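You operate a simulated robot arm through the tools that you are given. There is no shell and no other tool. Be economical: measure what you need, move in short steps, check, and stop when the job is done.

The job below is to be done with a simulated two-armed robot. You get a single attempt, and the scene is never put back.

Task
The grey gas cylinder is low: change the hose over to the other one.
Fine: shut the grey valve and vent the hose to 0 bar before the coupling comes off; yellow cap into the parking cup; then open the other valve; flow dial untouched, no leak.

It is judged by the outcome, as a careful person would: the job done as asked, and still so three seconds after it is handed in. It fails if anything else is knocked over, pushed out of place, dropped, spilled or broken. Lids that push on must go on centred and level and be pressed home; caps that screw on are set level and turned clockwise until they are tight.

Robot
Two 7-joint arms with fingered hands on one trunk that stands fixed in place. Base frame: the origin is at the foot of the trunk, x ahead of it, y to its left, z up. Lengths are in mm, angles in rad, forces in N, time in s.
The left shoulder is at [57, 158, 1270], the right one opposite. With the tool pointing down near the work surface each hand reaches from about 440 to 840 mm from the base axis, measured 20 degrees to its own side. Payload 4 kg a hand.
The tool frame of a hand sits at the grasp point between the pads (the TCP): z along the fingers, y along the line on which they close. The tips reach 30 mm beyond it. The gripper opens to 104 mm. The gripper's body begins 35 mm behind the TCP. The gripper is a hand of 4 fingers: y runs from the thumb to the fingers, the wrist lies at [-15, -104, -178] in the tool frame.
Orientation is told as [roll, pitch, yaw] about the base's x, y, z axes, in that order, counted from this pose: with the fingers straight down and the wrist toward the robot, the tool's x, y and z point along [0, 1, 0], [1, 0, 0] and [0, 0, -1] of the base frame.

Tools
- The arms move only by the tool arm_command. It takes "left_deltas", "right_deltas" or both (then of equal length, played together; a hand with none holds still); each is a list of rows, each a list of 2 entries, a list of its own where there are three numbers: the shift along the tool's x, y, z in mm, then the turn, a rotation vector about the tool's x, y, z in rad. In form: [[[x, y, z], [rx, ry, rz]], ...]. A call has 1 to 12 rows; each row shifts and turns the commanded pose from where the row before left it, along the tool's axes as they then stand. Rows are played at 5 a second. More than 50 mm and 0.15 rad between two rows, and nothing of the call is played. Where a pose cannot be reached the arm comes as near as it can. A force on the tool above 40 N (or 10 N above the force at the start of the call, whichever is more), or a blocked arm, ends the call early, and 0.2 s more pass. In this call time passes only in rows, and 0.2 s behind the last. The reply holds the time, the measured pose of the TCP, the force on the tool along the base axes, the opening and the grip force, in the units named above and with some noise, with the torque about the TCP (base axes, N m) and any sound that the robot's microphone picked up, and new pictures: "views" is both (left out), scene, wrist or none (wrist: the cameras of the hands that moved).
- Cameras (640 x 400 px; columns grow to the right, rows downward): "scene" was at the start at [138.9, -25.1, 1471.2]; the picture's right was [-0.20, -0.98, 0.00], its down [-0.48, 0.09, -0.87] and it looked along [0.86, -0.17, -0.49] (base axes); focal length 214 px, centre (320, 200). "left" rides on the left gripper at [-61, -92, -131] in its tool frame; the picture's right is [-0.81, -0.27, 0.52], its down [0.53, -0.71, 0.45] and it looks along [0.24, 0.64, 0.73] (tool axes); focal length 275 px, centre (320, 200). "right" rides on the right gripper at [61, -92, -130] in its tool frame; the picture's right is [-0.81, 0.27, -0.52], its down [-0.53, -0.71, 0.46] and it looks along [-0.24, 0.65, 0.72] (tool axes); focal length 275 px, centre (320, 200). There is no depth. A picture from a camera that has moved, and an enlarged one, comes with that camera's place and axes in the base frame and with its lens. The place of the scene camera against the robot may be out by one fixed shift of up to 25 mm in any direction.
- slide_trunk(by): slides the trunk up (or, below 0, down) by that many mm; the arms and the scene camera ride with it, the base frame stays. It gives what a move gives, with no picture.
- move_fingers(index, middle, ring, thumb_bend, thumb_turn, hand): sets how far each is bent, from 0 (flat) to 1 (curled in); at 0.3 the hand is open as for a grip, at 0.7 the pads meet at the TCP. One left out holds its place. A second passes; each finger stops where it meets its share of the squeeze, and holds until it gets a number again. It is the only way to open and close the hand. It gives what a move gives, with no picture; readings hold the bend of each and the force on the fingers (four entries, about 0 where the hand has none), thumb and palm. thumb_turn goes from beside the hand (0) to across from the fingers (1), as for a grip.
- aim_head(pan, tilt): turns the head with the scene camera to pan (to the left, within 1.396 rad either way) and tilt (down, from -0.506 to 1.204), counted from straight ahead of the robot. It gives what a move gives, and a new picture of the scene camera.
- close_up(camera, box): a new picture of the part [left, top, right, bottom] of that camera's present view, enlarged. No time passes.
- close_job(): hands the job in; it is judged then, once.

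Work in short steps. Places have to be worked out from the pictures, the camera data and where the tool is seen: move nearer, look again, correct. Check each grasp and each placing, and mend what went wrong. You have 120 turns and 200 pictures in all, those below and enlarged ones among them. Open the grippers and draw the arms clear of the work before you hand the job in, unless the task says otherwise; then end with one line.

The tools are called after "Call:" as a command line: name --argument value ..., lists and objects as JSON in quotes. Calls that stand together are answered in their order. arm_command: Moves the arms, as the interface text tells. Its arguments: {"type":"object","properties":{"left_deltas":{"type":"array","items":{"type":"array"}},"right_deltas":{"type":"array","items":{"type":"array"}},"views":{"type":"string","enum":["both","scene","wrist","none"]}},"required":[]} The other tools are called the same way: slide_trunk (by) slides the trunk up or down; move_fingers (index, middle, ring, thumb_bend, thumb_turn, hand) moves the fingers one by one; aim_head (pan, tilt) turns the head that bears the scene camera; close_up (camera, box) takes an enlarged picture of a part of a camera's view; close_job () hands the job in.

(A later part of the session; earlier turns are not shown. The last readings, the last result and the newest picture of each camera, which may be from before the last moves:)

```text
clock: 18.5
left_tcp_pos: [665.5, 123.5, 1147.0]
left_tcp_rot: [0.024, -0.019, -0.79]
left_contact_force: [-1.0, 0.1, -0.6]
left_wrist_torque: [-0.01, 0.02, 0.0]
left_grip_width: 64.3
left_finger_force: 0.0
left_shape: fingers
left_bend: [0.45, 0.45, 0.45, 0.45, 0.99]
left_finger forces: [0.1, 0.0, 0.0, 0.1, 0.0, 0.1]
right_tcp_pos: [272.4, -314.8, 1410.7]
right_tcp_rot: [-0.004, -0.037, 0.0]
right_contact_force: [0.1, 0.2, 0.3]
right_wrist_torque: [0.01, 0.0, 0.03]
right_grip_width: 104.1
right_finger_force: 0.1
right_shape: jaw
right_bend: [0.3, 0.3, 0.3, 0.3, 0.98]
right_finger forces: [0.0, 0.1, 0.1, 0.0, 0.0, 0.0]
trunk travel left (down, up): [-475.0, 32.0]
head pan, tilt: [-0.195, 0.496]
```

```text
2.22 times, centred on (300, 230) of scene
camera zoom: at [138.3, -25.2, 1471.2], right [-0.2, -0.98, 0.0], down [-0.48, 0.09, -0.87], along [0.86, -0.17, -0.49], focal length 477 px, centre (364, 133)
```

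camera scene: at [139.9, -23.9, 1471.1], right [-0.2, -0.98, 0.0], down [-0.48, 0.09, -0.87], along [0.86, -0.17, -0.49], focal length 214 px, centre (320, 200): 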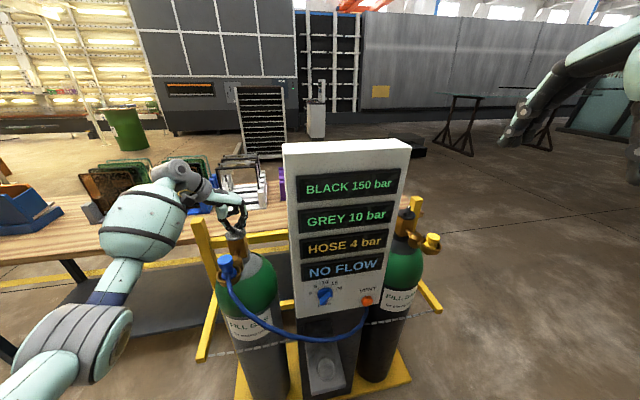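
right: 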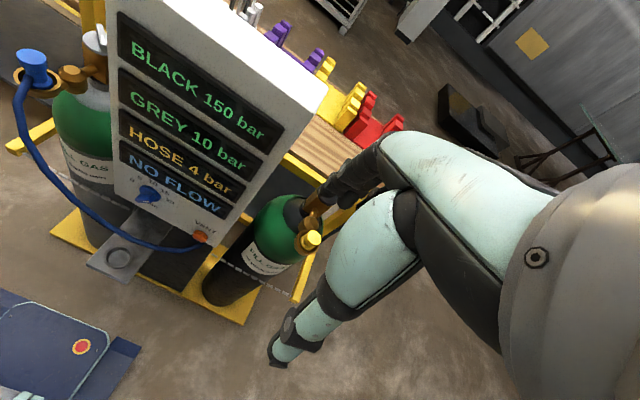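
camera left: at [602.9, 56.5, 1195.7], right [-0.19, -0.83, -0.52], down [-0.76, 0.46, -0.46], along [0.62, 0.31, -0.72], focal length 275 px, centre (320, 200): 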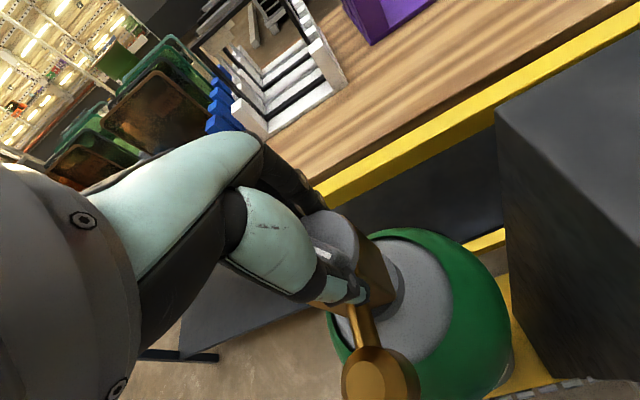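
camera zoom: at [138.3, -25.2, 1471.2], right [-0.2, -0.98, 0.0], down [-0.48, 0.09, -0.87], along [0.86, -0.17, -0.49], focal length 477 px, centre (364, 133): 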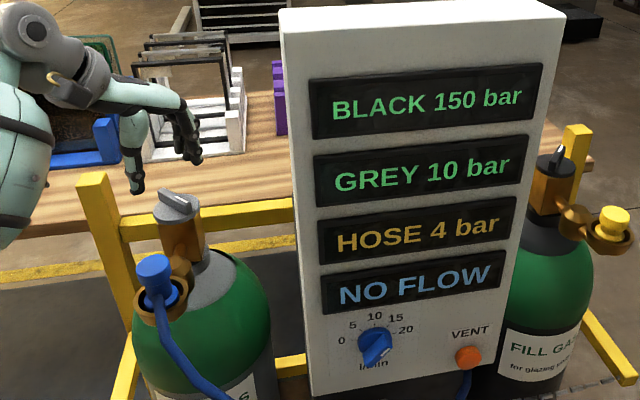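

The bar still points the same way: a thumb/finger pinch just pivots on it. I'll instead use the thumb on one side of one bar end and the ring finger sideways on the other, as a couple; for that I turn the hand back to yaw ≈ 1.1 first.

Call:
arm_command --left_deltas '[[[0, 0, -10], [0, 0, -0.145]], [[0, 0, 0], [0, 0, -0.145]], [[0, 0, 0], [0, 0, -0.145]], [[0, 0, 0], [0, 0, -0.145]], [[0, 0, 0], [0, 0, -0.145]], [[0, 0, 0], [0, 0, -0.145]], [[0, 0, 0], [0, 0, -0.145]], [[0, 0, 0], [0, 0, -0.145]], [[0, 0, 0], [0, 0, -0.145]], [[0, 0, 0], [0, 0, -0.145]], [[0, 0, 0], [0, 0, -0.145]], [[0, 0, 0], [0, 0, -0.145]]]' --views "none"

Call:
move_fingers --hand "left" --index 1.0 --middle 1.0 --ring 0.5 --thumb_bend 0.5

Call:
close_up --camera "left" --box '[200, 120, 520, 360]'

Call:
close_up --camera "scene" --box '[120, 130, 360, 300]'

```text
clock: 21.1
left_tcp_pos: [666.2, 122.2, 1158.2]
left_tcp_rot: [-0.025, -0.021, 0.949]
left_contact_force: [-0.6, -0.1, 0.7]
left_wrist_torque: [-0.04, -0.01, -0.01]
left_grip_width: 64.6
left_finger_force: 0.1
left_shape: fingers
left_bend: [0.45, 0.45, 0.45, 0.45, 0.99]
left_finger forces: [0.0, 0.0, 0.0, 0.0, 0.1, 0.0]
right_tcp_pos: [274.2, -314.4, 1409.8]
right_tcp_rot: [-0.002, -0.039, -0.001]
right_contact_force: [-0.1, -0.4, -0.3]
right_wrist_torque: [0.0, 0.0, -0.01]
right_grip_width: 103.8
right_finger_force: 0.1
right_shape: jaw
right_bend: [0.3, 0.3, 0.3, 0.3, 0.98]
right_finger forces: [0.0, 0.0, 0.0, 0.1, 0.0, 0.0]
trunk travel left (down, up): [-475.0, 32.0]
head pan, tilt: [-0.195, 0.496]
```

```text
clock: 22.1
left_tcp_pos: [665.2, 122.9, 1156.6]
left_tcp_rot: [-0.025, -0.022, 0.947]
left_contact_force: [0.8, 0.8, 0.5]
left_wrist_torque: [-0.01, 0.01, -0.02]
left_grip_width: 55.5
left_finger_force: 0.1
left_shape: fingers
left_bend: [1.0, 1.0, 0.5, 0.5, 1.0]
left_finger forces: [0.0, 0.1, 0.0, 0.0, 0.0, 0.0]
right_tcp_pos: [274.2, -314.6, 1410.4]
right_tcp_rot: [-0.004, -0.04, 0.002]
right_contact_force: [0.6, 0.0, 0.1]
right_wrist_torque: [0.01, 0.01, -0.02]
right_grip_width: 103.9
right_finger_force: 0.1
right_shape: jaw
right_bend: [0.3, 0.3, 0.3, 0.3, 0.98]
right_finger forces: [0.0, 0.0, 0.1, 0.1, 0.0, 0.0]
trunk travel left (down, up): [-475.0, 32.0]
head pan, tilt: [-0.195, 0.496]
```

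```text
1.67 times, centred on (360, 240) of left
camera zoom: at [658.3, 13.7, 1288.7], right [0.51, -0.7, -0.5], down [-0.83, -0.27, -0.48], along [0.2, 0.67, -0.72], focal length 459 px, centre (253, 133)
```

zoom: 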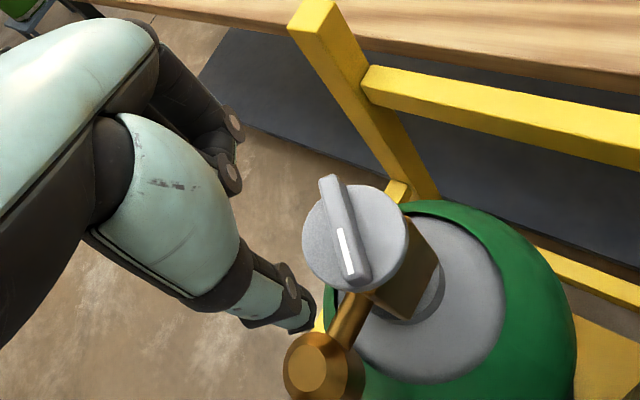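

```text
2.35 times, centred on (240, 215) of scene
camera zoom: at [139.0, -25.1, 1471.2], right [-0.2, -0.98, 0.0], down [-0.48, 0.09, -0.87], along [0.86, -0.17, -0.49], focal length 505 px, centre (508, 165)
```

zoom: 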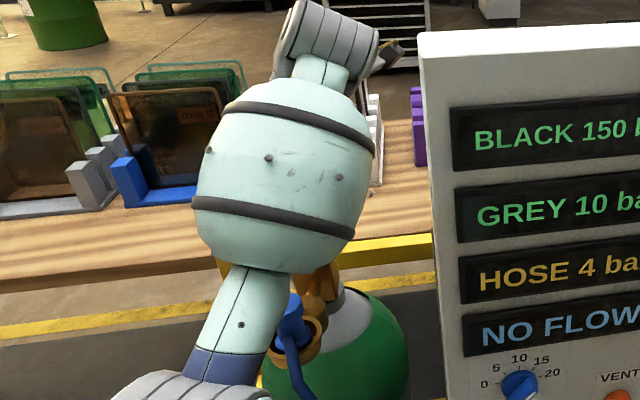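

Disk centre confirmed at (687,123). I turn to yaw ≈1.25, offset 11 mm so the bar lies between thumb and ring finger, and lower to z≈1089.

Call:
arm_command --left_deltas '[[[0, 0, 0], [0, 0, -0.15]], [[0, 0, 0], [0, 0, -0.15]], [[-31.5, 9.5, 0], [0, 0, 0]], [[0, 0, 30], [0, 0, 0]], [[0, 0, 15], [0, 0, 0]]]' --views "none"

Call:
close_up --camera "left" --box '[200, 120, 520, 360]'

Call:
close_up --camera "scene" --box '[180, 160, 300, 280]'

```text
clock: 23.3
left_tcp_pos: [701.5, 122.0, 1112.0]
left_tcp_rot: [-0.028, -0.01, 1.247]
left_contact_force: [0.3, 1.0, -0.2]
left_wrist_torque: [-0.01, 0.02, 0.04]
left_grip_width: 55.3
left_finger_force: 0.1
left_shape: fingers
left_bend: [1.0, 1.0, 0.5, 0.5, 1.0]
left_finger forces: [0.1, 0.1, 0.0, 0.1, 0.0, 0.0]
right_tcp_pos: [272.7, -314.0, 1410.3]
right_tcp_rot: [-0.003, -0.039, -0.001]
right_contact_force: [0.8, -0.3, -0.6]
right_wrist_torque: [-0.01, 0.0, 0.01]
right_grip_width: 103.8
right_finger_force: 0.0
right_shape: jaw
right_bend: [0.3, 0.3, 0.3, 0.3, 0.98]
right_finger forces: [0.1, 0.1, 0.0, 0.0, 0.0, 0.1]
trunk travel left (down, up): [-475.0, 32.0]
head pan, tilt: [-0.195, 0.496]
```

```text
1.67 times, centred on (360, 240) of left
camera zoom: at [727.7, 16.0, 1244.8], right [0.7, -0.52, -0.5], down [-0.72, -0.51, -0.48], along [0.0, 0.69, -0.72], focal length 459 px, centre (253, 133)
```

zoom: 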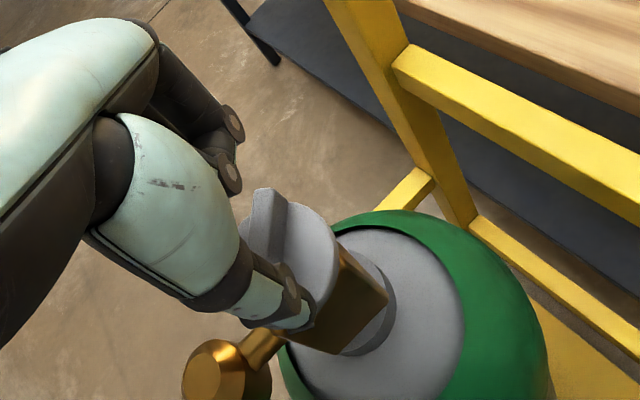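

```text
3.33 times, centred on (240, 220) of scene
camera zoom: at [138.8, -25.4, 1471.2], right [-0.2, -0.98, 0.0], down [-0.48, 0.09, -0.87], along [0.86, -0.17, -0.49], focal length 715 px, centre (587, 133)
```

zoom: 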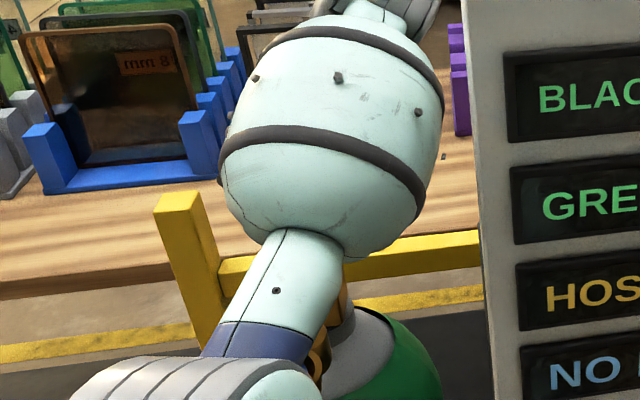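

Computed positions put thumb and ring on opposite sides of the bar with ~5 mm clearance. I lower to z≈1089.

Call:
arm_command --left_deltas '[[[1.4, -2.7, 10], [0, 0, 0]], [[0, 0, 7], [0, 0, 0]], [[0, 0, 6], [0, 0, 0]]]' --views "none"

Call:
close_up --camera "left" --box '[200, 120, 520, 360]'

```text
clock: 24.1
left_tcp_pos: [700.7, 120.9, 1088.7]
left_tcp_rot: [-0.027, -0.011, 1.248]
left_contact_force: [0.2, -0.3, 0.7]
left_wrist_torque: [0.02, -0.04, 0.0]
left_grip_width: 55.4
left_finger_force: 0.0
left_shape: fingers
left_bend: [1.0, 1.0, 0.5, 0.5, 1.0]
left_finger forces: [0.1, 0.1, 0.0, 0.0, 0.0, 0.1]
right_tcp_pos: [274.0, -314.0, 1410.6]
right_tcp_rot: [-0.004, -0.039, -0.001]
right_contact_force: [-0.1, 0.7, 0.0]
right_wrist_torque: [0.01, 0.0, 0.0]
right_grip_width: 103.8
right_finger_force: 0.4
right_shape: jaw
right_bend: [0.3, 0.3, 0.3, 0.3, 0.98]
right_finger forces: [0.0, 0.0, 0.0, 0.0, 0.0, 0.0]
trunk travel left (down, up): [-475.0, 32.0]
head pan, tilt: [-0.195, 0.496]
```

```text
1.67 times, centred on (360, 240) of left
camera zoom: at [726.8, 14.8, 1221.7], right [0.7, -0.52, -0.5], down [-0.72, -0.51, -0.48], along [0.0, 0.69, -0.72], focal length 459 px, centre (253, 133)
```

zoom: 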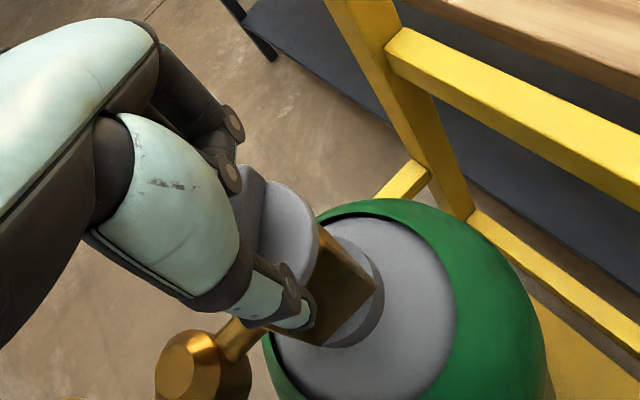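

I raise 2 mm for disk clearance and rotate clockwise about the valve axis (at tool (13,−1)) in 0.1 rad rows.

Call:
arm_command --left_deltas '[[[0, 0, -2], [0, 0, 0]], [[0, -1.3, 0], [0, 0, 0.1]], [[0, -1.3, 0], [0, 0, 0.1]], [[0, -1.3, 0], [0, 0, 0.1]], [[0, -1.3, 0], [0, 0, 0.1]], [[0, -1.3, 0], [0, 0, 0.1]]]' --views "none"

Call:
close_up --camera "left" --box '[200, 120, 520, 360]'

```text
clock: 25.5
left_tcp_pos: [695.5, 114.6, 1091.7]
left_tcp_rot: [-0.017, -0.023, 0.745]
left_contact_force: [0.5, -0.3, -0.4]
left_wrist_torque: [0.0, -0.02, 0.0]
left_grip_width: 55.5
left_finger_force: 0.2
left_shape: fingers
left_bend: [1.0, 1.0, 0.5, 0.5, 1.0]
left_finger forces: [0.0, 0.0, 0.3, 0.0, 0.0, 0.0]
right_tcp_pos: [273.8, -314.1, 1411.0]
right_tcp_rot: [-0.004, -0.039, -0.001]
right_contact_force: [0.0, 0.1, 0.6]
right_wrist_torque: [-0.02, 0.0, 0.01]
right_grip_width: 104.0
right_finger_force: 0.1
right_shape: jaw
right_bend: [0.3, 0.3, 0.3, 0.3, 0.98]
right_finger forces: [0.1, 0.0, 0.0, 0.1, 0.0, 0.0]
trunk travel left (down, up): [-475.0, 32.0]
head pan, tilt: [-0.195, 0.496]
```

```text
1.67 times, centred on (360, 240) of left
camera zoom: at [666.3, 8.3, 1222.4], right [0.36, -0.78, -0.51], down [-0.87, -0.09, -0.48], along [0.33, 0.62, -0.71], focal length 459 px, centre (253, 133)
```

zoom: 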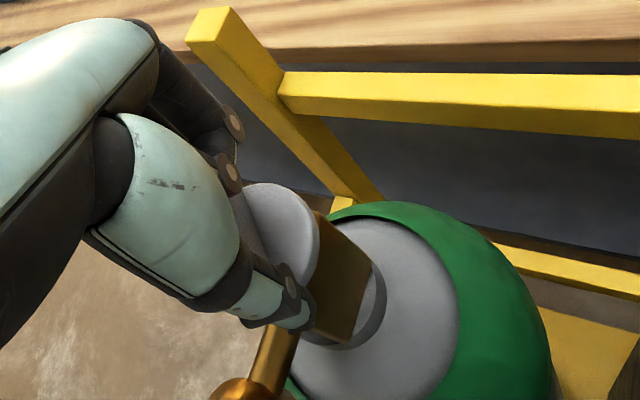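

Only a 0.3 N touch on the ring finger so far. I continue rotating.

Call:
arm_command --left_deltas '[[[0, -1.3, 0], [0, 0, 0.1]], [[0, -1.3, 0], [0, 0, 0.1]], [[0, -1.3, 0], [0, 0, 0.1]], [[0, -1.3, 0], [0, 0, 0.1]]]' --views "none"

Call:
close_up --camera "left" --box '[200, 120, 520, 360]'

Call:
close_up --camera "scene" --box '[180, 160, 300, 280]'

```text
clock: 26.5
left_tcp_pos: [689.6, 116.5, 1092.8]
left_tcp_rot: [-0.01, -0.031, 0.35]
left_contact_force: [-11.0, 13.6, -2.6]
left_wrist_torque: [0.17, 0.28, 0.7]
left_grip_width: 55.2
left_finger_force: 9.3
left_shape: fingers
left_bend: [1.0, 1.0, 0.53, 0.5, 1.0]
left_finger forces: [0.0, 0.1, 17.6, 0.0, 0.0, 0.0]
right_tcp_pos: [271.2, -311.3, 1412.0]
right_tcp_rot: [-0.005, -0.039, 0.002]
right_contact_force: [-0.8, -0.4, -0.2]
right_wrist_torque: [-0.02, -0.02, 0.06]
right_grip_width: 104.1
right_finger_force: 0.1
right_shape: jaw
right_bend: [0.3, 0.3, 0.3, 0.3, 0.98]
right_finger forces: [0.0, 0.0, 0.0, 0.0, 0.0, 0.0]
trunk travel left (down, up): [-475.0, 32.0]
head pan, tilt: [-0.195, 0.496]
```

```text
1.67 times, centred on (360, 240) of left
camera zoom: at [620.4, 28.1, 1221.9], right [0.03, -0.85, -0.52], down [-0.84, 0.26, -0.48], along [0.54, 0.45, -0.71], focal length 459 px, centre (253, 133)
```

zoom: 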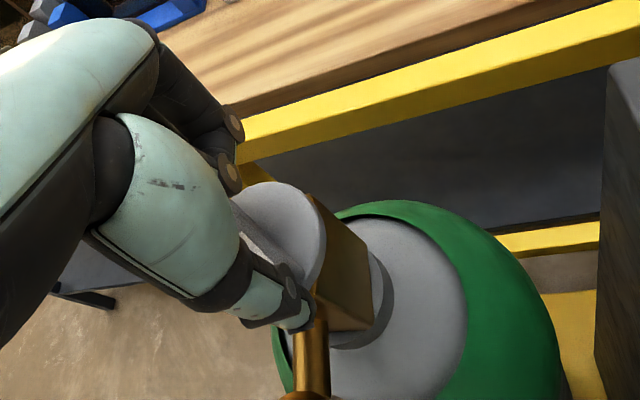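

```text
3.33 times, centred on (240, 220) of scene
camera zoom: at [136.3, -21.6, 1471.4], right [-0.2, -0.98, 0.0], down [-0.48, 0.09, -0.87], along [0.86, -0.17, -0.49], focal length 715 px, centre (587, 133)
```

zoom: 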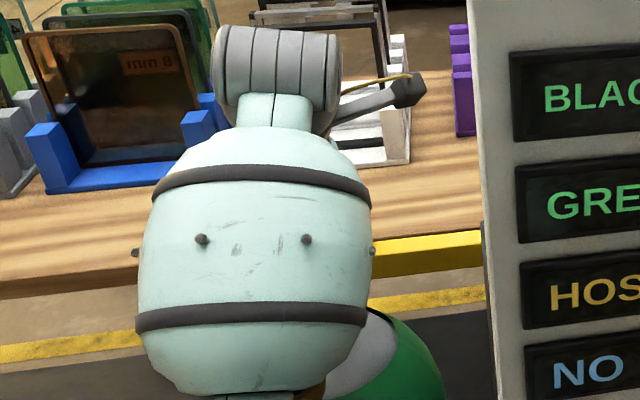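

The ring finger now pushes the bar with ~18 N, about 0.65 N·m. I continue; a slip or a turning should show.

Call:
arm_command --left_deltas '[[[0, -1.3, 0], [0, 0, 0.1]], [[0, -1.3, 0], [0, 0, 0.1]], [[0, -1.3, 0], [0, 0, 0.1]], [[0, -1.3, 0], [0, 0, 0.1]]]' --views "none"

Call:
close_up --camera "left" --box '[200, 120, 520, 360]'

```text
clock: 27.5
left_tcp_pos: [685.8, 112.4, 1092.9]
left_tcp_rot: [0.001, -0.033, -0.055]
left_contact_force: [1.0, 0.1, -1.0]
left_wrist_torque: [-0.02, 0.03, -0.02]
left_grip_width: 55.4
left_finger_force: 0.0
left_shape: fingers
left_bend: [1.0, 1.0, 0.5, 0.5, 1.0]
left_finger forces: [0.0, 0.0, 0.0, 0.0, 0.0, 0.0]
right_tcp_pos: [274.3, -312.3, 1411.1]
right_tcp_rot: [-0.003, -0.038, 0.0]
right_contact_force: [0.2, 0.0, 1.3]
right_wrist_torque: [-0.05, 0.0, -0.02]
right_grip_width: 103.9
right_finger_force: 0.0
right_shape: jaw
right_bend: [0.3, 0.3, 0.3, 0.3, 0.98]
right_finger forces: [0.1, 0.0, 0.0, 0.0, 0.0, 0.0]
trunk travel left (down, up): [-475.0, 32.0]
head pan, tilt: [-0.195, 0.496]
```

```text
1.67 times, centred on (360, 240) of left
camera zoom: at [586.5, 57.0, 1221.6], right [-0.3, -0.79, -0.53], down [-0.67, 0.57, -0.48], along [0.68, 0.21, -0.7], focal length 459 px, centre (253, 133)
```

zoom: 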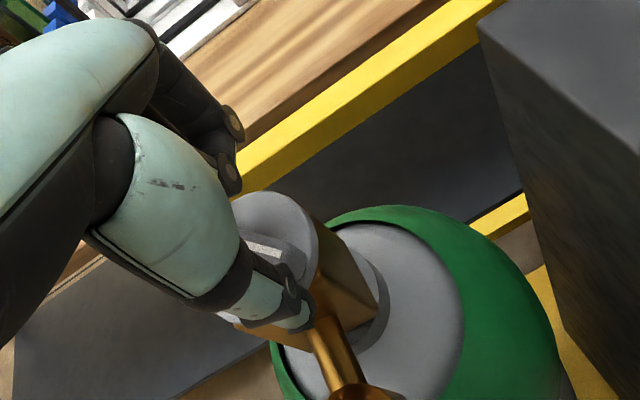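

It slipped past: with the pads 55 mm apart thumb and ring were just off the bar's ends. I'll repeat with both closed further (pads ~30 mm apart): lift, turn back to yaw 1.2.

Call:
arm_command --left_deltas '[[[0, 0, -30], [0, 0, 0]], [[0, 0, -10], [0, 0, -0.14]], [[0, 0, 0], [0, 0, -0.14]], [[0, 0, 0], [0, 0, -0.14]], [[0, 0, 0], [0, 0, -0.14]], [[0, 0, 0], [0, 0, -0.14]], [[0, 0, 0], [0, 0, -0.14]], [[0, 0, 0], [0, 0, -0.14]], [[0, 0, 0], [0, 0, -0.14]], [[0, 0, 0], [0, 0, -0.135]]]' --views "none"

Call:
move_fingers --hand "left" --ring 0.6 --thumb_bend 0.6

Call:
close_up --camera "left" --box '[200, 120, 520, 360]'

```text
clock: 29.7
left_tcp_pos: [686.4, 110.4, 1132.5]
left_tcp_rot: [-0.027, -0.011, 1.205]
left_contact_force: [0.1, 0.6, 0.2]
left_wrist_torque: [-0.03, -0.02, -0.02]
left_grip_width: 55.3
left_finger_force: 0.0
left_shape: fingers
left_bend: [1.0, 1.0, 0.5, 0.5, 1.0]
left_finger forces: [0.0, 0.0, 0.0, 0.1, 0.0, 0.0]
right_tcp_pos: [274.1, -314.0, 1410.4]
right_tcp_rot: [-0.003, -0.039, 0.002]
right_contact_force: [-0.1, 0.4, -0.5]
right_wrist_torque: [0.01, 0.0, 0.0]
right_grip_width: 103.9
right_finger_force: 0.1
right_shape: jaw
right_bend: [0.3, 0.3, 0.3, 0.3, 0.98]
right_finger forces: [0.1, 0.1, 0.0, 0.0, 0.1, 0.0]
trunk travel left (down, up): [-475.0, 32.0]
head pan, tilt: [-0.195, 0.496]
```

```text
clock: 30.7
left_tcp_pos: [685.7, 111.2, 1133.3]
left_tcp_rot: [-0.028, -0.011, 1.2]
left_contact_force: [0.7, -0.5, 1.0]
left_wrist_torque: [0.02, 0.02, -0.02]
left_grip_width: 50.3
left_finger_force: 0.1
left_shape: fingers
left_bend: [1.0, 1.0, 0.6, 0.6, 1.0]
left_finger forces: [0.0, 0.0, 0.1, 0.0, 0.0, 0.0]
right_tcp_pos: [274.0, -313.9, 1410.0]
right_tcp_rot: [-0.003, -0.038, 0.0]
right_contact_force: [0.0, -0.2, 0.3]
right_wrist_torque: [-0.02, -0.04, 0.02]
right_grip_width: 104.1
right_finger_force: 0.0
right_shape: jaw
right_bend: [0.3, 0.3, 0.3, 0.3, 0.98]
right_finger forces: [0.1, 0.0, 0.1, 0.1, 0.0, 0.0]
trunk travel left (down, up): [-475.0, 32.0]
head pan, tilt: [-0.195, 0.496]
```

```text
1.67 times, centred on (360, 240) of left
camera zoom: at [706.2, 3.6, 1264.6], right [0.67, -0.55, -0.5], down [-0.74, -0.47, -0.48], along [0.03, 0.69, -0.72], focal length 459 px, centre (253, 133)
```

zoom: 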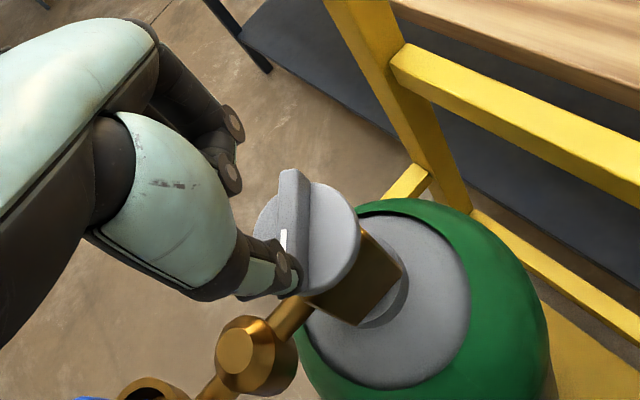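

Bar direction unchanged (~45°). I shift so the axis sits between thumb and ring, and lower to z≈1091.

Call:
arm_command --left_deltas '[[[-13, 13.6, 0], [0, 0, 0]], [[0, 0, 20], [0, 0, 0]], [[0, 0, 12], [0, 0, 0]], [[0, 0, 10], [0, 0, 0]]]' --views "none"

Call:
close_up --camera "left" --box '[200, 120, 520, 360]'

```text
clock: 31.7
left_tcp_pos: [704.6, 118.6, 1090.1]
left_tcp_rot: [-0.029, -0.011, 1.202]
left_contact_force: [-0.3, -0.1, -0.9]
left_wrist_torque: [0.0, -0.01, 0.02]
left_grip_width: 50.8
left_finger_force: 0.0
left_shape: fingers
left_bend: [1.0, 1.0, 0.6, 0.6, 1.0]
left_finger forces: [0.0, 0.0, 0.0, 0.1, 0.0, 0.0]
right_tcp_pos: [274.4, -315.1, 1411.1]
right_tcp_rot: [-0.003, -0.038, -0.001]
right_contact_force: [-0.4, 0.1, 0.2]
right_wrist_torque: [0.01, 0.0, -0.03]
right_grip_width: 103.9
right_finger_force: 0.0
right_shape: jaw
right_bend: [0.3, 0.3, 0.3, 0.3, 0.98]
right_finger forces: [0.0, 0.0, 0.0, 0.1, 0.0, 0.0]
trunk travel left (down, up): [-475.0, 32.0]
head pan, tilt: [-0.195, 0.496]
```

```text
1.67 times, centred on (360, 240) of left
camera zoom: at [725.5, 11.6, 1222.4], right [0.67, -0.55, -0.5], down [-0.74, -0.47, -0.48], along [0.03, 0.69, -0.72], focal length 459 px, centre (253, 133)
```

zoom: 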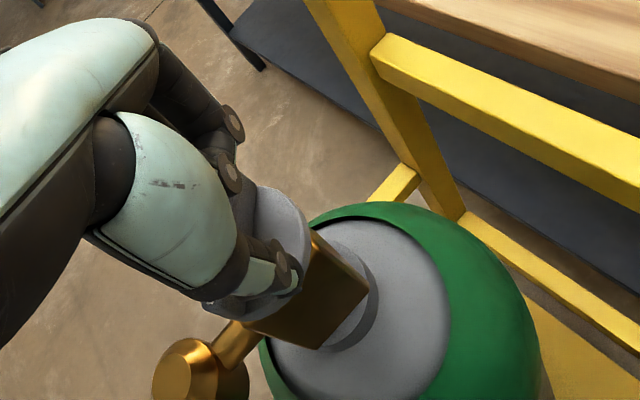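

The thumb tip now sits over the disk beside the bar. I rotate clockwise about the valve axis.

Call:
arm_command --left_deltas '[[[0, -1.4, 0], [0, 0, 0.1]], [[0, -1.4, 0], [0, 0, 0.1]], [[0, -1.4, 0], [0, 0, 0.1]], [[0, -1.4, 0], [0, 0, 0.1]], [[0, -1.4, 0], [0, 0, 0.1]]]' --views "none"

Call:
close_up --camera "left" --box '[200, 120, 520, 360]'

```text
clock: 32.9
left_tcp_pos: [698.7, 113.8, 1091.1]
left_tcp_rot: [-0.017, -0.024, 0.7]
left_contact_force: [-6.9, 3.4, -0.7]
left_wrist_torque: [0.03, 0.15, 0.22]
left_grip_width: 50.6
left_finger_force: 3.6
left_shape: fingers
left_bend: [1.0, 1.0, 0.61, 0.6, 1.0]
left_finger forces: [0.0, 0.1, 7.6, 0.0, 0.0, 0.0]
right_tcp_pos: [273.1, -312.3, 1411.9]
right_tcp_rot: [-0.003, -0.041, 0.001]
right_contact_force: [-0.2, 0.0, 0.1]
right_wrist_torque: [0.01, -0.01, -0.02]
right_grip_width: 103.8
right_finger_force: 0.0
right_shape: jaw
right_bend: [0.3, 0.3, 0.3, 0.3, 0.98]
right_finger forces: [0.1, 0.0, 0.0, 0.0, 0.0, 0.0]
trunk travel left (down, up): [-475.0, 32.0]
head pan, tilt: [-0.195, 0.496]
```

```text
1.67 times, centred on (360, 240) of left
camera zoom: at [664.7, 8.9, 1221.2], right [0.33, -0.8, -0.51], down [-0.88, -0.05, -0.48], along [0.36, 0.6, -0.71], focal length 459 px, centre (253, 133)
```

zoom: 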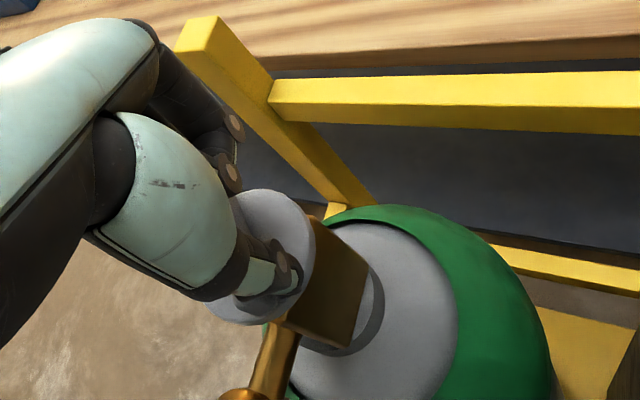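

Ring finger pushes with 7.6 N. I continue rotating and shift slightly in tool +x so that the thumb shares the load.

Call:
arm_command --left_deltas '[[[1.5, -1.4, 0], [0, 0, 0.08]], [[1.5, -1.4, 0], [0, 0, 0.08]], [[1, -1.4, 0], [0, 0, 0.08]]]' --views "none"

Call:
close_up --camera "left" --box '[200, 120, 520, 360]'

```text
clock: 33.7
left_tcp_pos: [692.4, 115.2, 1090.7]
left_tcp_rot: [-0.014, -0.03, 0.463]
left_contact_force: [-5.9, 4.9, -1.3]
left_wrist_torque: [-0.04, 0.2, 0.6]
left_grip_width: 49.5
left_finger_force: 10.9
left_shape: fingers
left_bend: [1.0, 1.0, 0.63, 0.63, 0.98]
left_finger forces: [0.0, 0.1, 14.1, 0.0, 7.7, 0.0]
right_tcp_pos: [273.5, -313.8, 1410.7]
right_tcp_rot: [-0.003, -0.041, -0.001]
right_contact_force: [0.0, -0.1, 0.8]
right_wrist_torque: [0.02, -0.03, -0.01]
right_grip_width: 103.8
right_finger_force: 0.0
right_shape: jaw
right_bend: [0.3, 0.3, 0.3, 0.3, 0.98]
right_finger forces: [0.1, 0.1, 0.0, 0.1, 0.0, 0.0]
trunk travel left (down, up): [-475.0, 32.0]
head pan, tilt: [-0.195, 0.496]
```

```text
1.67 times, centred on (360, 240) of left
camera zoom: at [634.5, 20.4, 1220.6], right [0.13, -0.85, -0.51], down [-0.86, 0.16, -0.48], along [0.49, 0.51, -0.71], focal length 459 px, centre (253, 133)
```

zoom: 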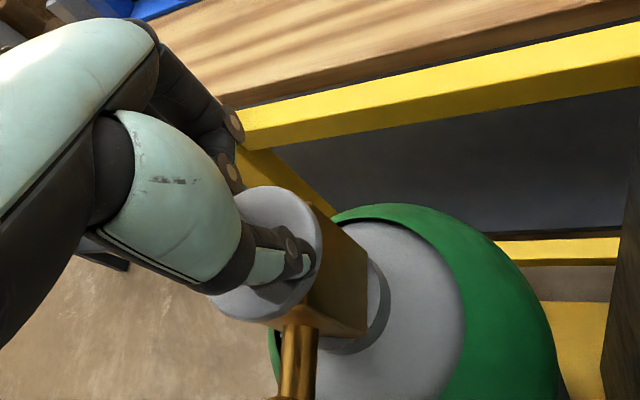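

Both fingers bear now (14 N and 8 N, 0.6 N·m). I continue turning about the axis.

Call:
arm_command --left_deltas '[[[0.1, -0.9, 0], [0, 0, 0.1]], [[0.1, -0.9, 0], [0, 0, 0.1]], [[0.1, -0.9, 0], [0, 0, 0.1]], [[0.1, -0.9, 0], [0, 0, 0.1]]]' --views "none"

Call:
close_up --camera "left" --box '[200, 120, 520, 360]'

Call:
close_up --camera "scene" --box '[180, 140, 400, 320]'

```text
clock: 34.7
left_tcp_pos: [689.0, 117.6, 1091.4]
left_tcp_rot: [0.002, -0.032, 0.06]
left_contact_force: [-12.8, 8.4, -0.6]
left_wrist_torque: [-0.04, 0.48, 1.38]
left_grip_width: 47.1
left_finger_force: 24.1
left_shape: fingers
left_bend: [1.0, 1.0, 0.68, 0.71, 0.94]
left_finger forces: [0.0, 0.0, 32.1, 0.0, 17.1, 0.0]
right_tcp_pos: [271.7, -311.2, 1411.9]
right_tcp_rot: [-0.004, -0.04, 0.004]
right_contact_force: [0.7, -0.5, 0.4]
right_wrist_torque: [0.03, 0.01, 0.0]
right_grip_width: 103.9
right_finger_force: 0.1
right_shape: jaw
right_bend: [0.3, 0.3, 0.3, 0.3, 0.98]
right_finger forces: [0.0, 0.1, 0.0, 0.0, 0.0, 0.1]
trunk travel left (down, up): [-475.0, 32.0]
head pan, tilt: [-0.195, 0.496]
```

```text
1.67 times, centred on (360, 240) of left
camera zoom: at [597.0, 50.4, 1219.5], right [-0.21, -0.83, -0.53], down [-0.73, 0.49, -0.48], along [0.65, 0.28, -0.7], focal length 459 px, centre (253, 133)
```

zoom: 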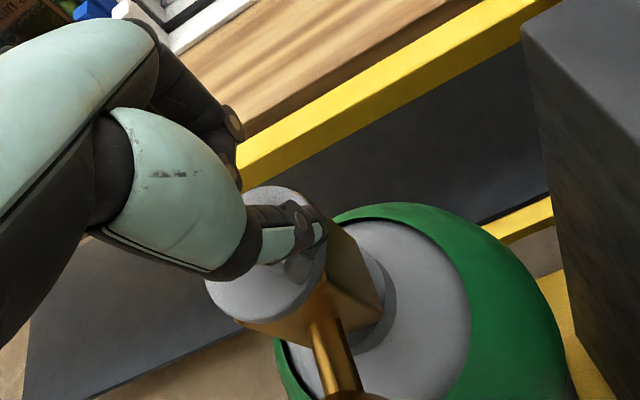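

```text
2.22 times, centred on (290, 230) of scene
camera zoom: at [136.3, -22.6, 1471.4], right [-0.2, -0.98, 0.0], down [-0.48, 0.09, -0.87], along [0.86, -0.17, -0.49], focal length 477 px, centre (387, 133)
```

zoom: 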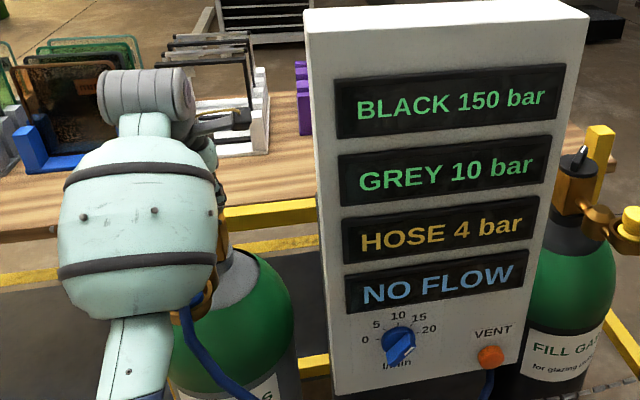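

1.3 N·m and possibly still not turning. I push a little further with the same couple and watch.

Call:
arm_command --left_deltas '[[[0.1, -0.9, 0], [0, 0, 0.1]], [[0.1, -0.9, 0], [0, 0, 0.1]]]' --views "none"

Call:
close_up --camera "left" --box '[260, 180, 420, 300]'

```text
clock: 35.3
left_tcp_pos: [686.8, 120.8, 1091.4]
left_tcp_rot: [0.009, -0.036, -0.133]
left_contact_force: [-11.8, 20.8, 1.3]
left_wrist_torque: [0.22, 0.49, 1.44]
left_grip_width: 44.9
left_finger_force: 31.2
left_shape: fingers
left_bend: [1.0, 1.0, 0.7, 0.74, 0.93]
left_finger forces: [0.0, 0.0, 42.2, 0.0, 19.7, 0.1]
right_tcp_pos: [273.0, -310.5, 1413.1]
right_tcp_rot: [-0.007, -0.04, 0.002]
right_contact_force: [0.3, 0.1, -0.3]
right_wrist_torque: [-0.04, 0.05, -0.01]
right_grip_width: 103.9
right_finger_force: 0.0
right_shape: jaw
right_bend: [0.3, 0.3, 0.3, 0.3, 0.98]
right_finger forces: [0.0, 0.0, 0.0, 0.0, 0.1, 0.0]
trunk travel left (down, up): [-475.0, 32.0]
head pan, tilt: [-0.195, 0.496]
```

```text
3.33 times, centred on (340, 240) of left
camera zoom: at [584.4, 72.2, 1218.9], right [-0.36, -0.76, -0.53], down [-0.62, 0.62, -0.48], along [0.7, 0.16, -0.7], focal length 918 px, centre (253, 67)
```

zoom: 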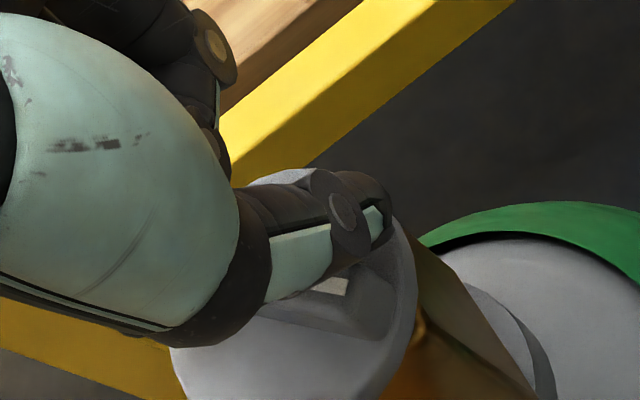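

The white mark is still at ~220°, so clockwise it stands firm at 1.4 N·m, which looks like a stop. I unload, lift, and will gently test the other way to learn how the handle moves.

Call:
arm_command --left_deltas '[[[0, 1.3, 0], [0, 0, -0.14]], [[0, 1.3, 0], [0, 0, -0.14]], [[0, 1.3, 0], [0, 0, -0.14]], [[0, 1.3, 0], [0, 0, -0.14]], [[0, 0, -40], [0, 0, 0]], [[0, 0, -20], [0, 0, 0]]]' --views "none"

Call:
close_up --camera "left" --box '[200, 120, 520, 360]'

Call:
close_up --camera "scene" --box '[370, 195, 450, 255]'

```text
clock: 36.7
left_tcp_pos: [690.1, 113.8, 1150.7]
left_tcp_rot: [-0.012, -0.029, 0.421]
left_contact_force: [-0.7, -0.1, -0.1]
left_wrist_torque: [0.0, -0.03, 0.04]
left_grip_width: 50.2
left_finger_force: 0.0
left_shape: fingers
left_bend: [1.0, 1.0, 0.6, 0.6, 1.0]
left_finger forces: [0.0, 0.2, 0.0, 0.0, 0.1, 0.0]
right_tcp_pos: [272.1, -313.2, 1411.7]
right_tcp_rot: [-0.004, -0.039, 0.002]
right_contact_force: [0.1, -0.1, 0.6]
right_wrist_torque: [-0.02, 0.0, 0.01]
right_grip_width: 103.8
right_finger_force: 0.0
right_shape: jaw
right_bend: [0.3, 0.3, 0.3, 0.3, 0.98]
right_finger forces: [0.0, 0.0, 0.1, 0.0, 0.0, 0.1]
trunk travel left (down, up): [-475.0, 32.0]
head pan, tilt: [-0.195, 0.496]
```

```text
1.67 times, centred on (360, 240) of left
camera zoom: at [627.9, 21.1, 1280.2], right [0.1, -0.85, -0.52], down [-0.85, 0.2, -0.48], along [0.51, 0.49, -0.71], focal length 459 px, centre (253, 133)
```

zoom: 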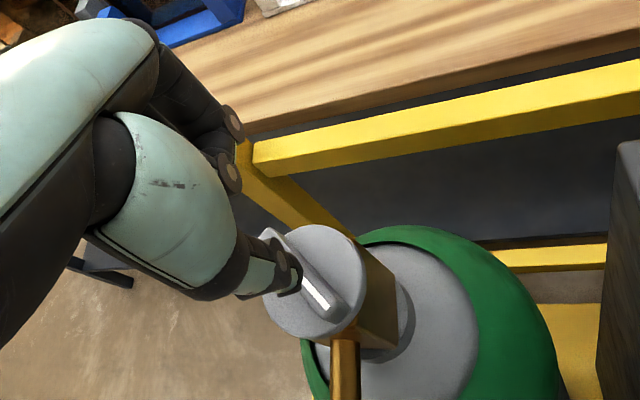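

```text
6.67 times, centred on (410, 225) of scene
camera zoom: at [137.7, -24.4, 1471.3], right [-0.2, -0.98, 0.0], down [-0.48, 0.09, -0.87], along [0.86, -0.17, -0.49], focal length 1430 px, centre (-280, 33)
```

zoom: 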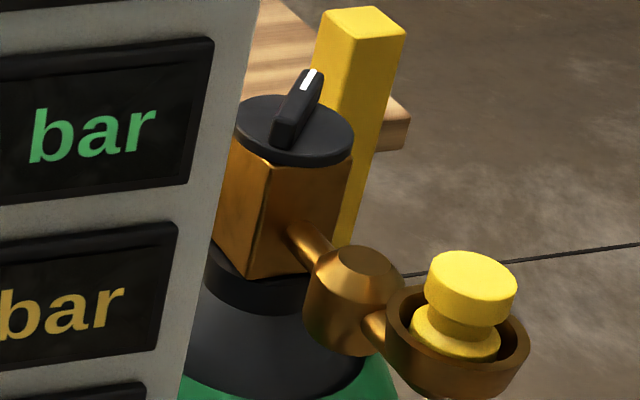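

Black (shut) mark points to ~317° and grey (open) to ~224°: a quarter turn apart, so grey may need to go the other way. I set up the mirrored couple (index + thumb) to test counter-clockwise.

Call:
move_fingers --hand "left" --index 0.6 --middle 1.0 --ring 1.0 --thumb_bend 0.6

Call:
arm_command --left_deltas '[[[24, 2.3, 0], [0, 0, 0]], [[0, 0, 25], [0, 0, 0]], [[0, 0, 20], [0, 0, 0]], [[0, 0, 14], [0, 0, 0]]]' --views "none"

Call:
close_up --camera "left" --box '[200, 120, 520, 360]'

```text
clock: 37.7
left_tcp_pos: [691.9, 113.3, 1149.6]
left_tcp_rot: [-0.011, -0.027, 0.421]
left_contact_force: [0.6, -0.1, 0.2]
left_wrist_torque: [0.0, 0.02, 0.0]
left_grip_width: 26.0
left_finger_force: 0.0
left_shape: fingers
left_bend: [0.6, 1.0, 1.0, 0.6, 1.0]
left_finger forces: [0.0, 0.0, 0.0, 0.0, 0.0, 0.0]
right_tcp_pos: [274.6, -314.4, 1410.3]
right_tcp_rot: [-0.005, -0.038, 0.0]
right_contact_force: [0.8, 0.4, 0.4]
right_wrist_torque: [0.0, -0.04, -0.02]
right_grip_width: 103.7
right_finger_force: 0.0
right_shape: jaw
right_bend: [0.3, 0.3, 0.3, 0.3, 0.98]
right_finger forces: [0.0, 0.0, 0.1, 0.1, 0.0, 0.1]
trunk travel left (down, up): [-475.0, 32.0]
head pan, tilt: [-0.195, 0.496]
```

```text
clock: 38.7
left_tcp_pos: [681.2, 135.5, 1102.6]
left_tcp_rot: [-0.018, -0.055, 0.42]
left_contact_force: [2.5, -1.3, 36.5]
left_wrist_torque: [0.2, -1.06, -0.01]
left_grip_width: 28.3
left_finger_force: 18.3
left_shape: fingers
left_bend: [0.58, 1.0, 1.0, 0.6, 1.0]
left_finger forces: [36.9, 0.1, 0.0, 0.0, 0.0, 0.0]
right_tcp_pos: [266.8, -316.5, 1413.1]
right_tcp_rot: [-0.002, -0.045, 0.0]
right_contact_force: [-0.1, -0.1, 0.6]
right_wrist_torque: [0.03, -0.03, 0.01]
right_grip_width: 103.8
right_finger_force: 0.1
right_shape: jaw
right_bend: [0.3, 0.3, 0.3, 0.3, 0.98]
right_finger forces: [0.0, 0.0, 0.1, 0.1, 0.0, 0.0]
trunk travel left (down, up): [-475.0, 32.0]
head pan, tilt: [-0.195, 0.496]
```

```text
1.67 times, centred on (360, 240) of left
camera zoom: at [616.9, 42.7, 1230.3], right [0.11, -0.85, -0.52], down [-0.84, 0.2, -0.5], along [0.53, 0.49, -0.69], focal length 459 px, centre (253, 133)
```

zoom: 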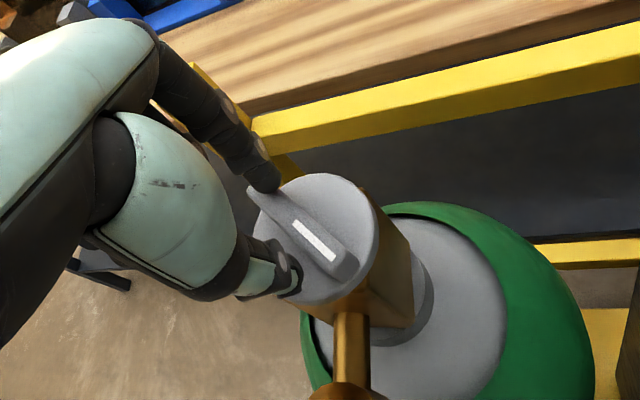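

The index tip came down on the bar's end (index sits nearer x≈−8). I lift, turn 0.6 rad clockwise so it clears the bar, recentre and lower again.

Call:
arm_command --left_deltas '[[[0, 0, -20], [0, 0, 0]], [[0, 0, 0], [0, 0, 0.125]], [[0, 0, 0], [0, 0, 0.125]], [[0, 0, 0], [0, 0, 0.125]], [[0, 0, 0], [0, 0, 0.125]], [[0, 0, 0], [0, 0.03, 0.125]]]' --views "none"

Call:
close_up --camera "left" --box '[200, 120, 520, 360]'

```text
clock: 40.1
left_tcp_pos: [684.3, 136.5, 1112.1]
left_tcp_rot: [0.04, -0.031, -0.206]
left_contact_force: [-0.3, -0.8, -0.3]
left_wrist_torque: [-0.01, 0.03, -0.01]
left_grip_width: 25.9
left_finger_force: 0.1
left_shape: fingers
left_bend: [0.6, 1.0, 1.0, 0.6, 1.0]
left_finger forces: [0.0, 0.1, 0.0, 0.0, 0.1, 0.1]
right_tcp_pos: [271.4, -314.0, 1410.8]
right_tcp_rot: [-0.003, -0.041, 0.001]
right_contact_force: [-0.2, 0.7, 1.0]
right_wrist_torque: [0.0, -0.01, -0.02]
right_grip_width: 103.8
right_finger_force: 0.1
right_shape: jaw
right_bend: [0.3, 0.3, 0.3, 0.3, 0.98]
right_finger forces: [0.0, 0.0, 0.0, 0.1, 0.1, 0.0]
trunk travel left (down, up): [-475.0, 32.0]
head pan, tilt: [-0.195, 0.496]
```

```text
1.67 times, centred on (360, 240) of left
camera zoom: at [577.4, 92.3, 1238.2], right [-0.42, -0.72, -0.56], down [-0.57, 0.68, -0.45], along [0.71, 0.13, -0.7], focal length 459 px, centre (253, 133)
```

zoom: 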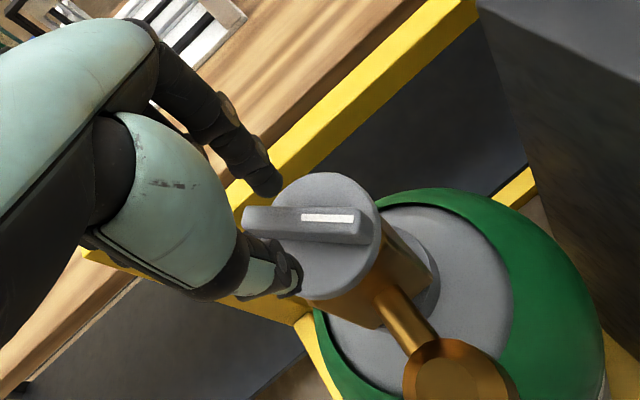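

Now the bar lies between index and thumb. I centre and lower to z≈1091.

Call:
arm_command --left_deltas '[[[-7.4, 6.3, 0], [0, -0.04, 0]], [[0, 0, 12], [0, 0, 0]], [[0, 0, 9], [0, 0, 0]]]' --views "none"

Call:
close_up --camera "left" --box '[200, 120, 520, 360]'

```text
clock: 40.9
left_tcp_pos: [689.2, 129.9, 1088.4]
left_tcp_rot: [-0.002, -0.031, -0.204]
left_contact_force: [-0.1, 0.6, 0.4]
left_wrist_torque: [-0.03, 0.04, 0.01]
left_grip_width: 25.9
left_finger_force: 0.1
left_shape: fingers
left_bend: [0.6, 1.0, 1.0, 0.6, 1.0]
left_finger forces: [0.0, 0.0, 0.1, 0.0, 0.1, 0.1]
right_tcp_pos: [273.7, -314.5, 1410.4]
right_tcp_rot: [-0.006, -0.038, 0.001]
right_contact_force: [0.2, -0.1, 0.5]
right_wrist_torque: [0.03, -0.03, 0.0]
right_grip_width: 104.0
right_finger_force: 0.1
right_shape: jaw
right_bend: [0.3, 0.3, 0.3, 0.3, 0.98]
right_finger forces: [0.0, 0.0, 0.0, 0.0, 0.0, 0.0]
trunk travel left (down, up): [-475.0, 32.0]
head pan, tilt: [-0.195, 0.496]
```

```text
1.67 times, centred on (360, 240) of left
camera zoom: at [585.5, 89.1, 1218.0], right [-0.42, -0.74, -0.52], down [-0.58, 0.66, -0.48], along [0.7, 0.1, -0.71], focal length 459 px, centre (253, 133)
```

zoom: 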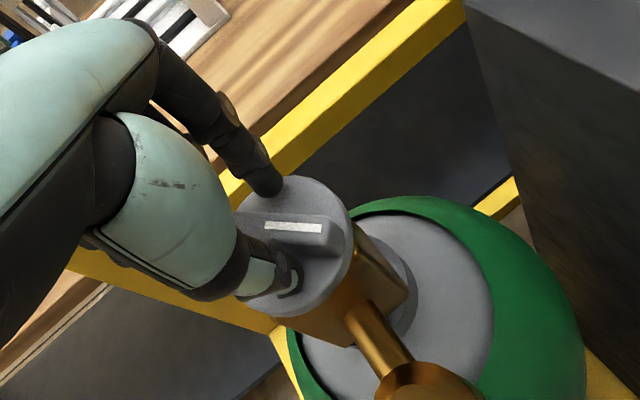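

Index and thumb straddle the bar nicely on the disk. I turn counter-clockwise about the axis and watch the mark.

Call:
arm_command --left_deltas '[[[0, -0.6, 0], [0, 0, -0.1]], [[0, -0.6, 0], [0, 0, -0.1]], [[0, -0.6, 0], [0, 0, -0.1]], [[0, -0.6, 0], [0, 0, -0.1]], [[0, -0.6, 0], [0, 0, -0.1]]]' --views "none"

Call:
close_up --camera "left" --box '[200, 120, 520, 360]'

```text
clock: 42.1
left_tcp_pos: [687.2, 128.4, 1089.4]
left_tcp_rot: [-0.013, -0.023, 0.297]
left_contact_force: [-1.2, 1.4, 0.2]
left_wrist_torque: [0.02, 0.04, -0.04]
left_grip_width: 26.5
left_finger_force: 1.1
left_shape: fingers
left_bend: [0.6, 1.0, 1.0, 0.6, 1.0]
left_finger forces: [0.1, 0.0, 0.1, 0.0, 1.4, 0.0]
right_tcp_pos: [274.6, -314.1, 1410.2]
right_tcp_rot: [-0.004, -0.039, 0.001]
right_contact_force: [-0.8, -0.9, 0.4]
right_wrist_torque: [-0.03, -0.01, -0.01]
right_grip_width: 103.9
right_finger_force: 0.0
right_shape: jaw
right_bend: [0.3, 0.3, 0.3, 0.3, 0.98]
right_finger forces: [0.0, 0.1, 0.1, 0.1, 0.0, 0.1]
trunk travel left (down, up): [-475.0, 32.0]
head pan, tilt: [-0.195, 0.496]
```

```text
1.67 times, centred on (360, 240) of left
camera zoom: at [614.9, 44.7, 1219.9], right [-0.01, -0.86, -0.51], down [-0.83, 0.3, -0.48], along [0.56, 0.42, -0.71], focal length 459 px, centre (253, 133)
```

zoom: 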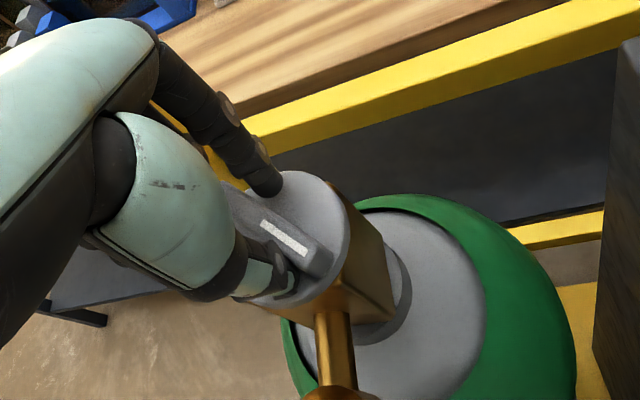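

Light contact (thumb 1.4 N). I continue counter-clockwise.

Call:
arm_command --left_deltas '[[[0, -0.6, 0], [0, 0, -0.1]], [[0, -0.6, 0], [0, 0, -0.1]], [[0, -0.6, 0], [0, 0, -0.1]], [[0, -0.6, 0], [0, 0, -0.1]]]' --views "none"

Call:
close_up --camera "left" --box '[200, 120, 520, 360]'

```text
clock: 43.1
left_tcp_pos: [686.0, 127.1, 1089.3]
left_tcp_rot: [-0.023, -0.016, 0.698]
left_contact_force: [-0.7, 0.8, 0.3]
left_wrist_torque: [0.03, 0.0, -0.02]
left_grip_width: 26.9
left_finger_force: 0.7
left_shape: fingers
left_bend: [0.6, 1.0, 1.0, 0.6, 1.0]
left_finger forces: [0.6, 0.1, 0.1, 0.0, 1.1, 0.0]
right_tcp_pos: [274.4, -314.5, 1411.2]
right_tcp_rot: [-0.005, -0.039, -0.001]
right_contact_force: [0.1, 0.7, 0.5]
right_wrist_torque: [-0.02, -0.01, 0.01]
right_grip_width: 103.7
right_finger_force: 0.0
right_shape: jaw
right_bend: [0.3, 0.3, 0.3, 0.3, 0.98]
right_finger forces: [0.0, 0.0, 0.1, 0.0, 0.0, 0.0]
trunk travel left (down, up): [-475.0, 32.0]
head pan, tilt: [-0.195, 0.496]
```

```text
1.67 times, centred on (360, 240) of left
camera zoom: at [651.5, 23.0, 1221.2], right [0.32, -0.8, -0.5], down [-0.88, -0.05, -0.48], along [0.36, 0.6, -0.72], focal length 459 px, centre (253, 133)
```

zoom: 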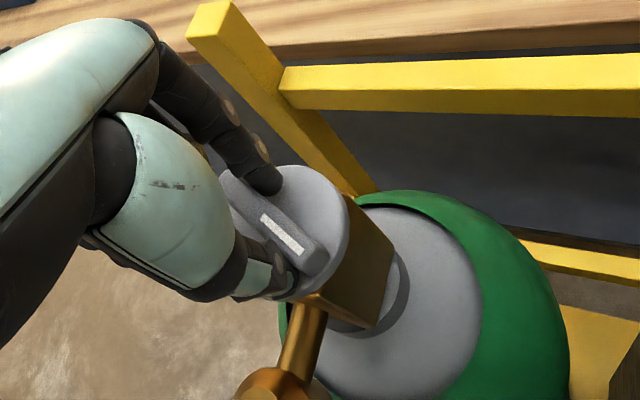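

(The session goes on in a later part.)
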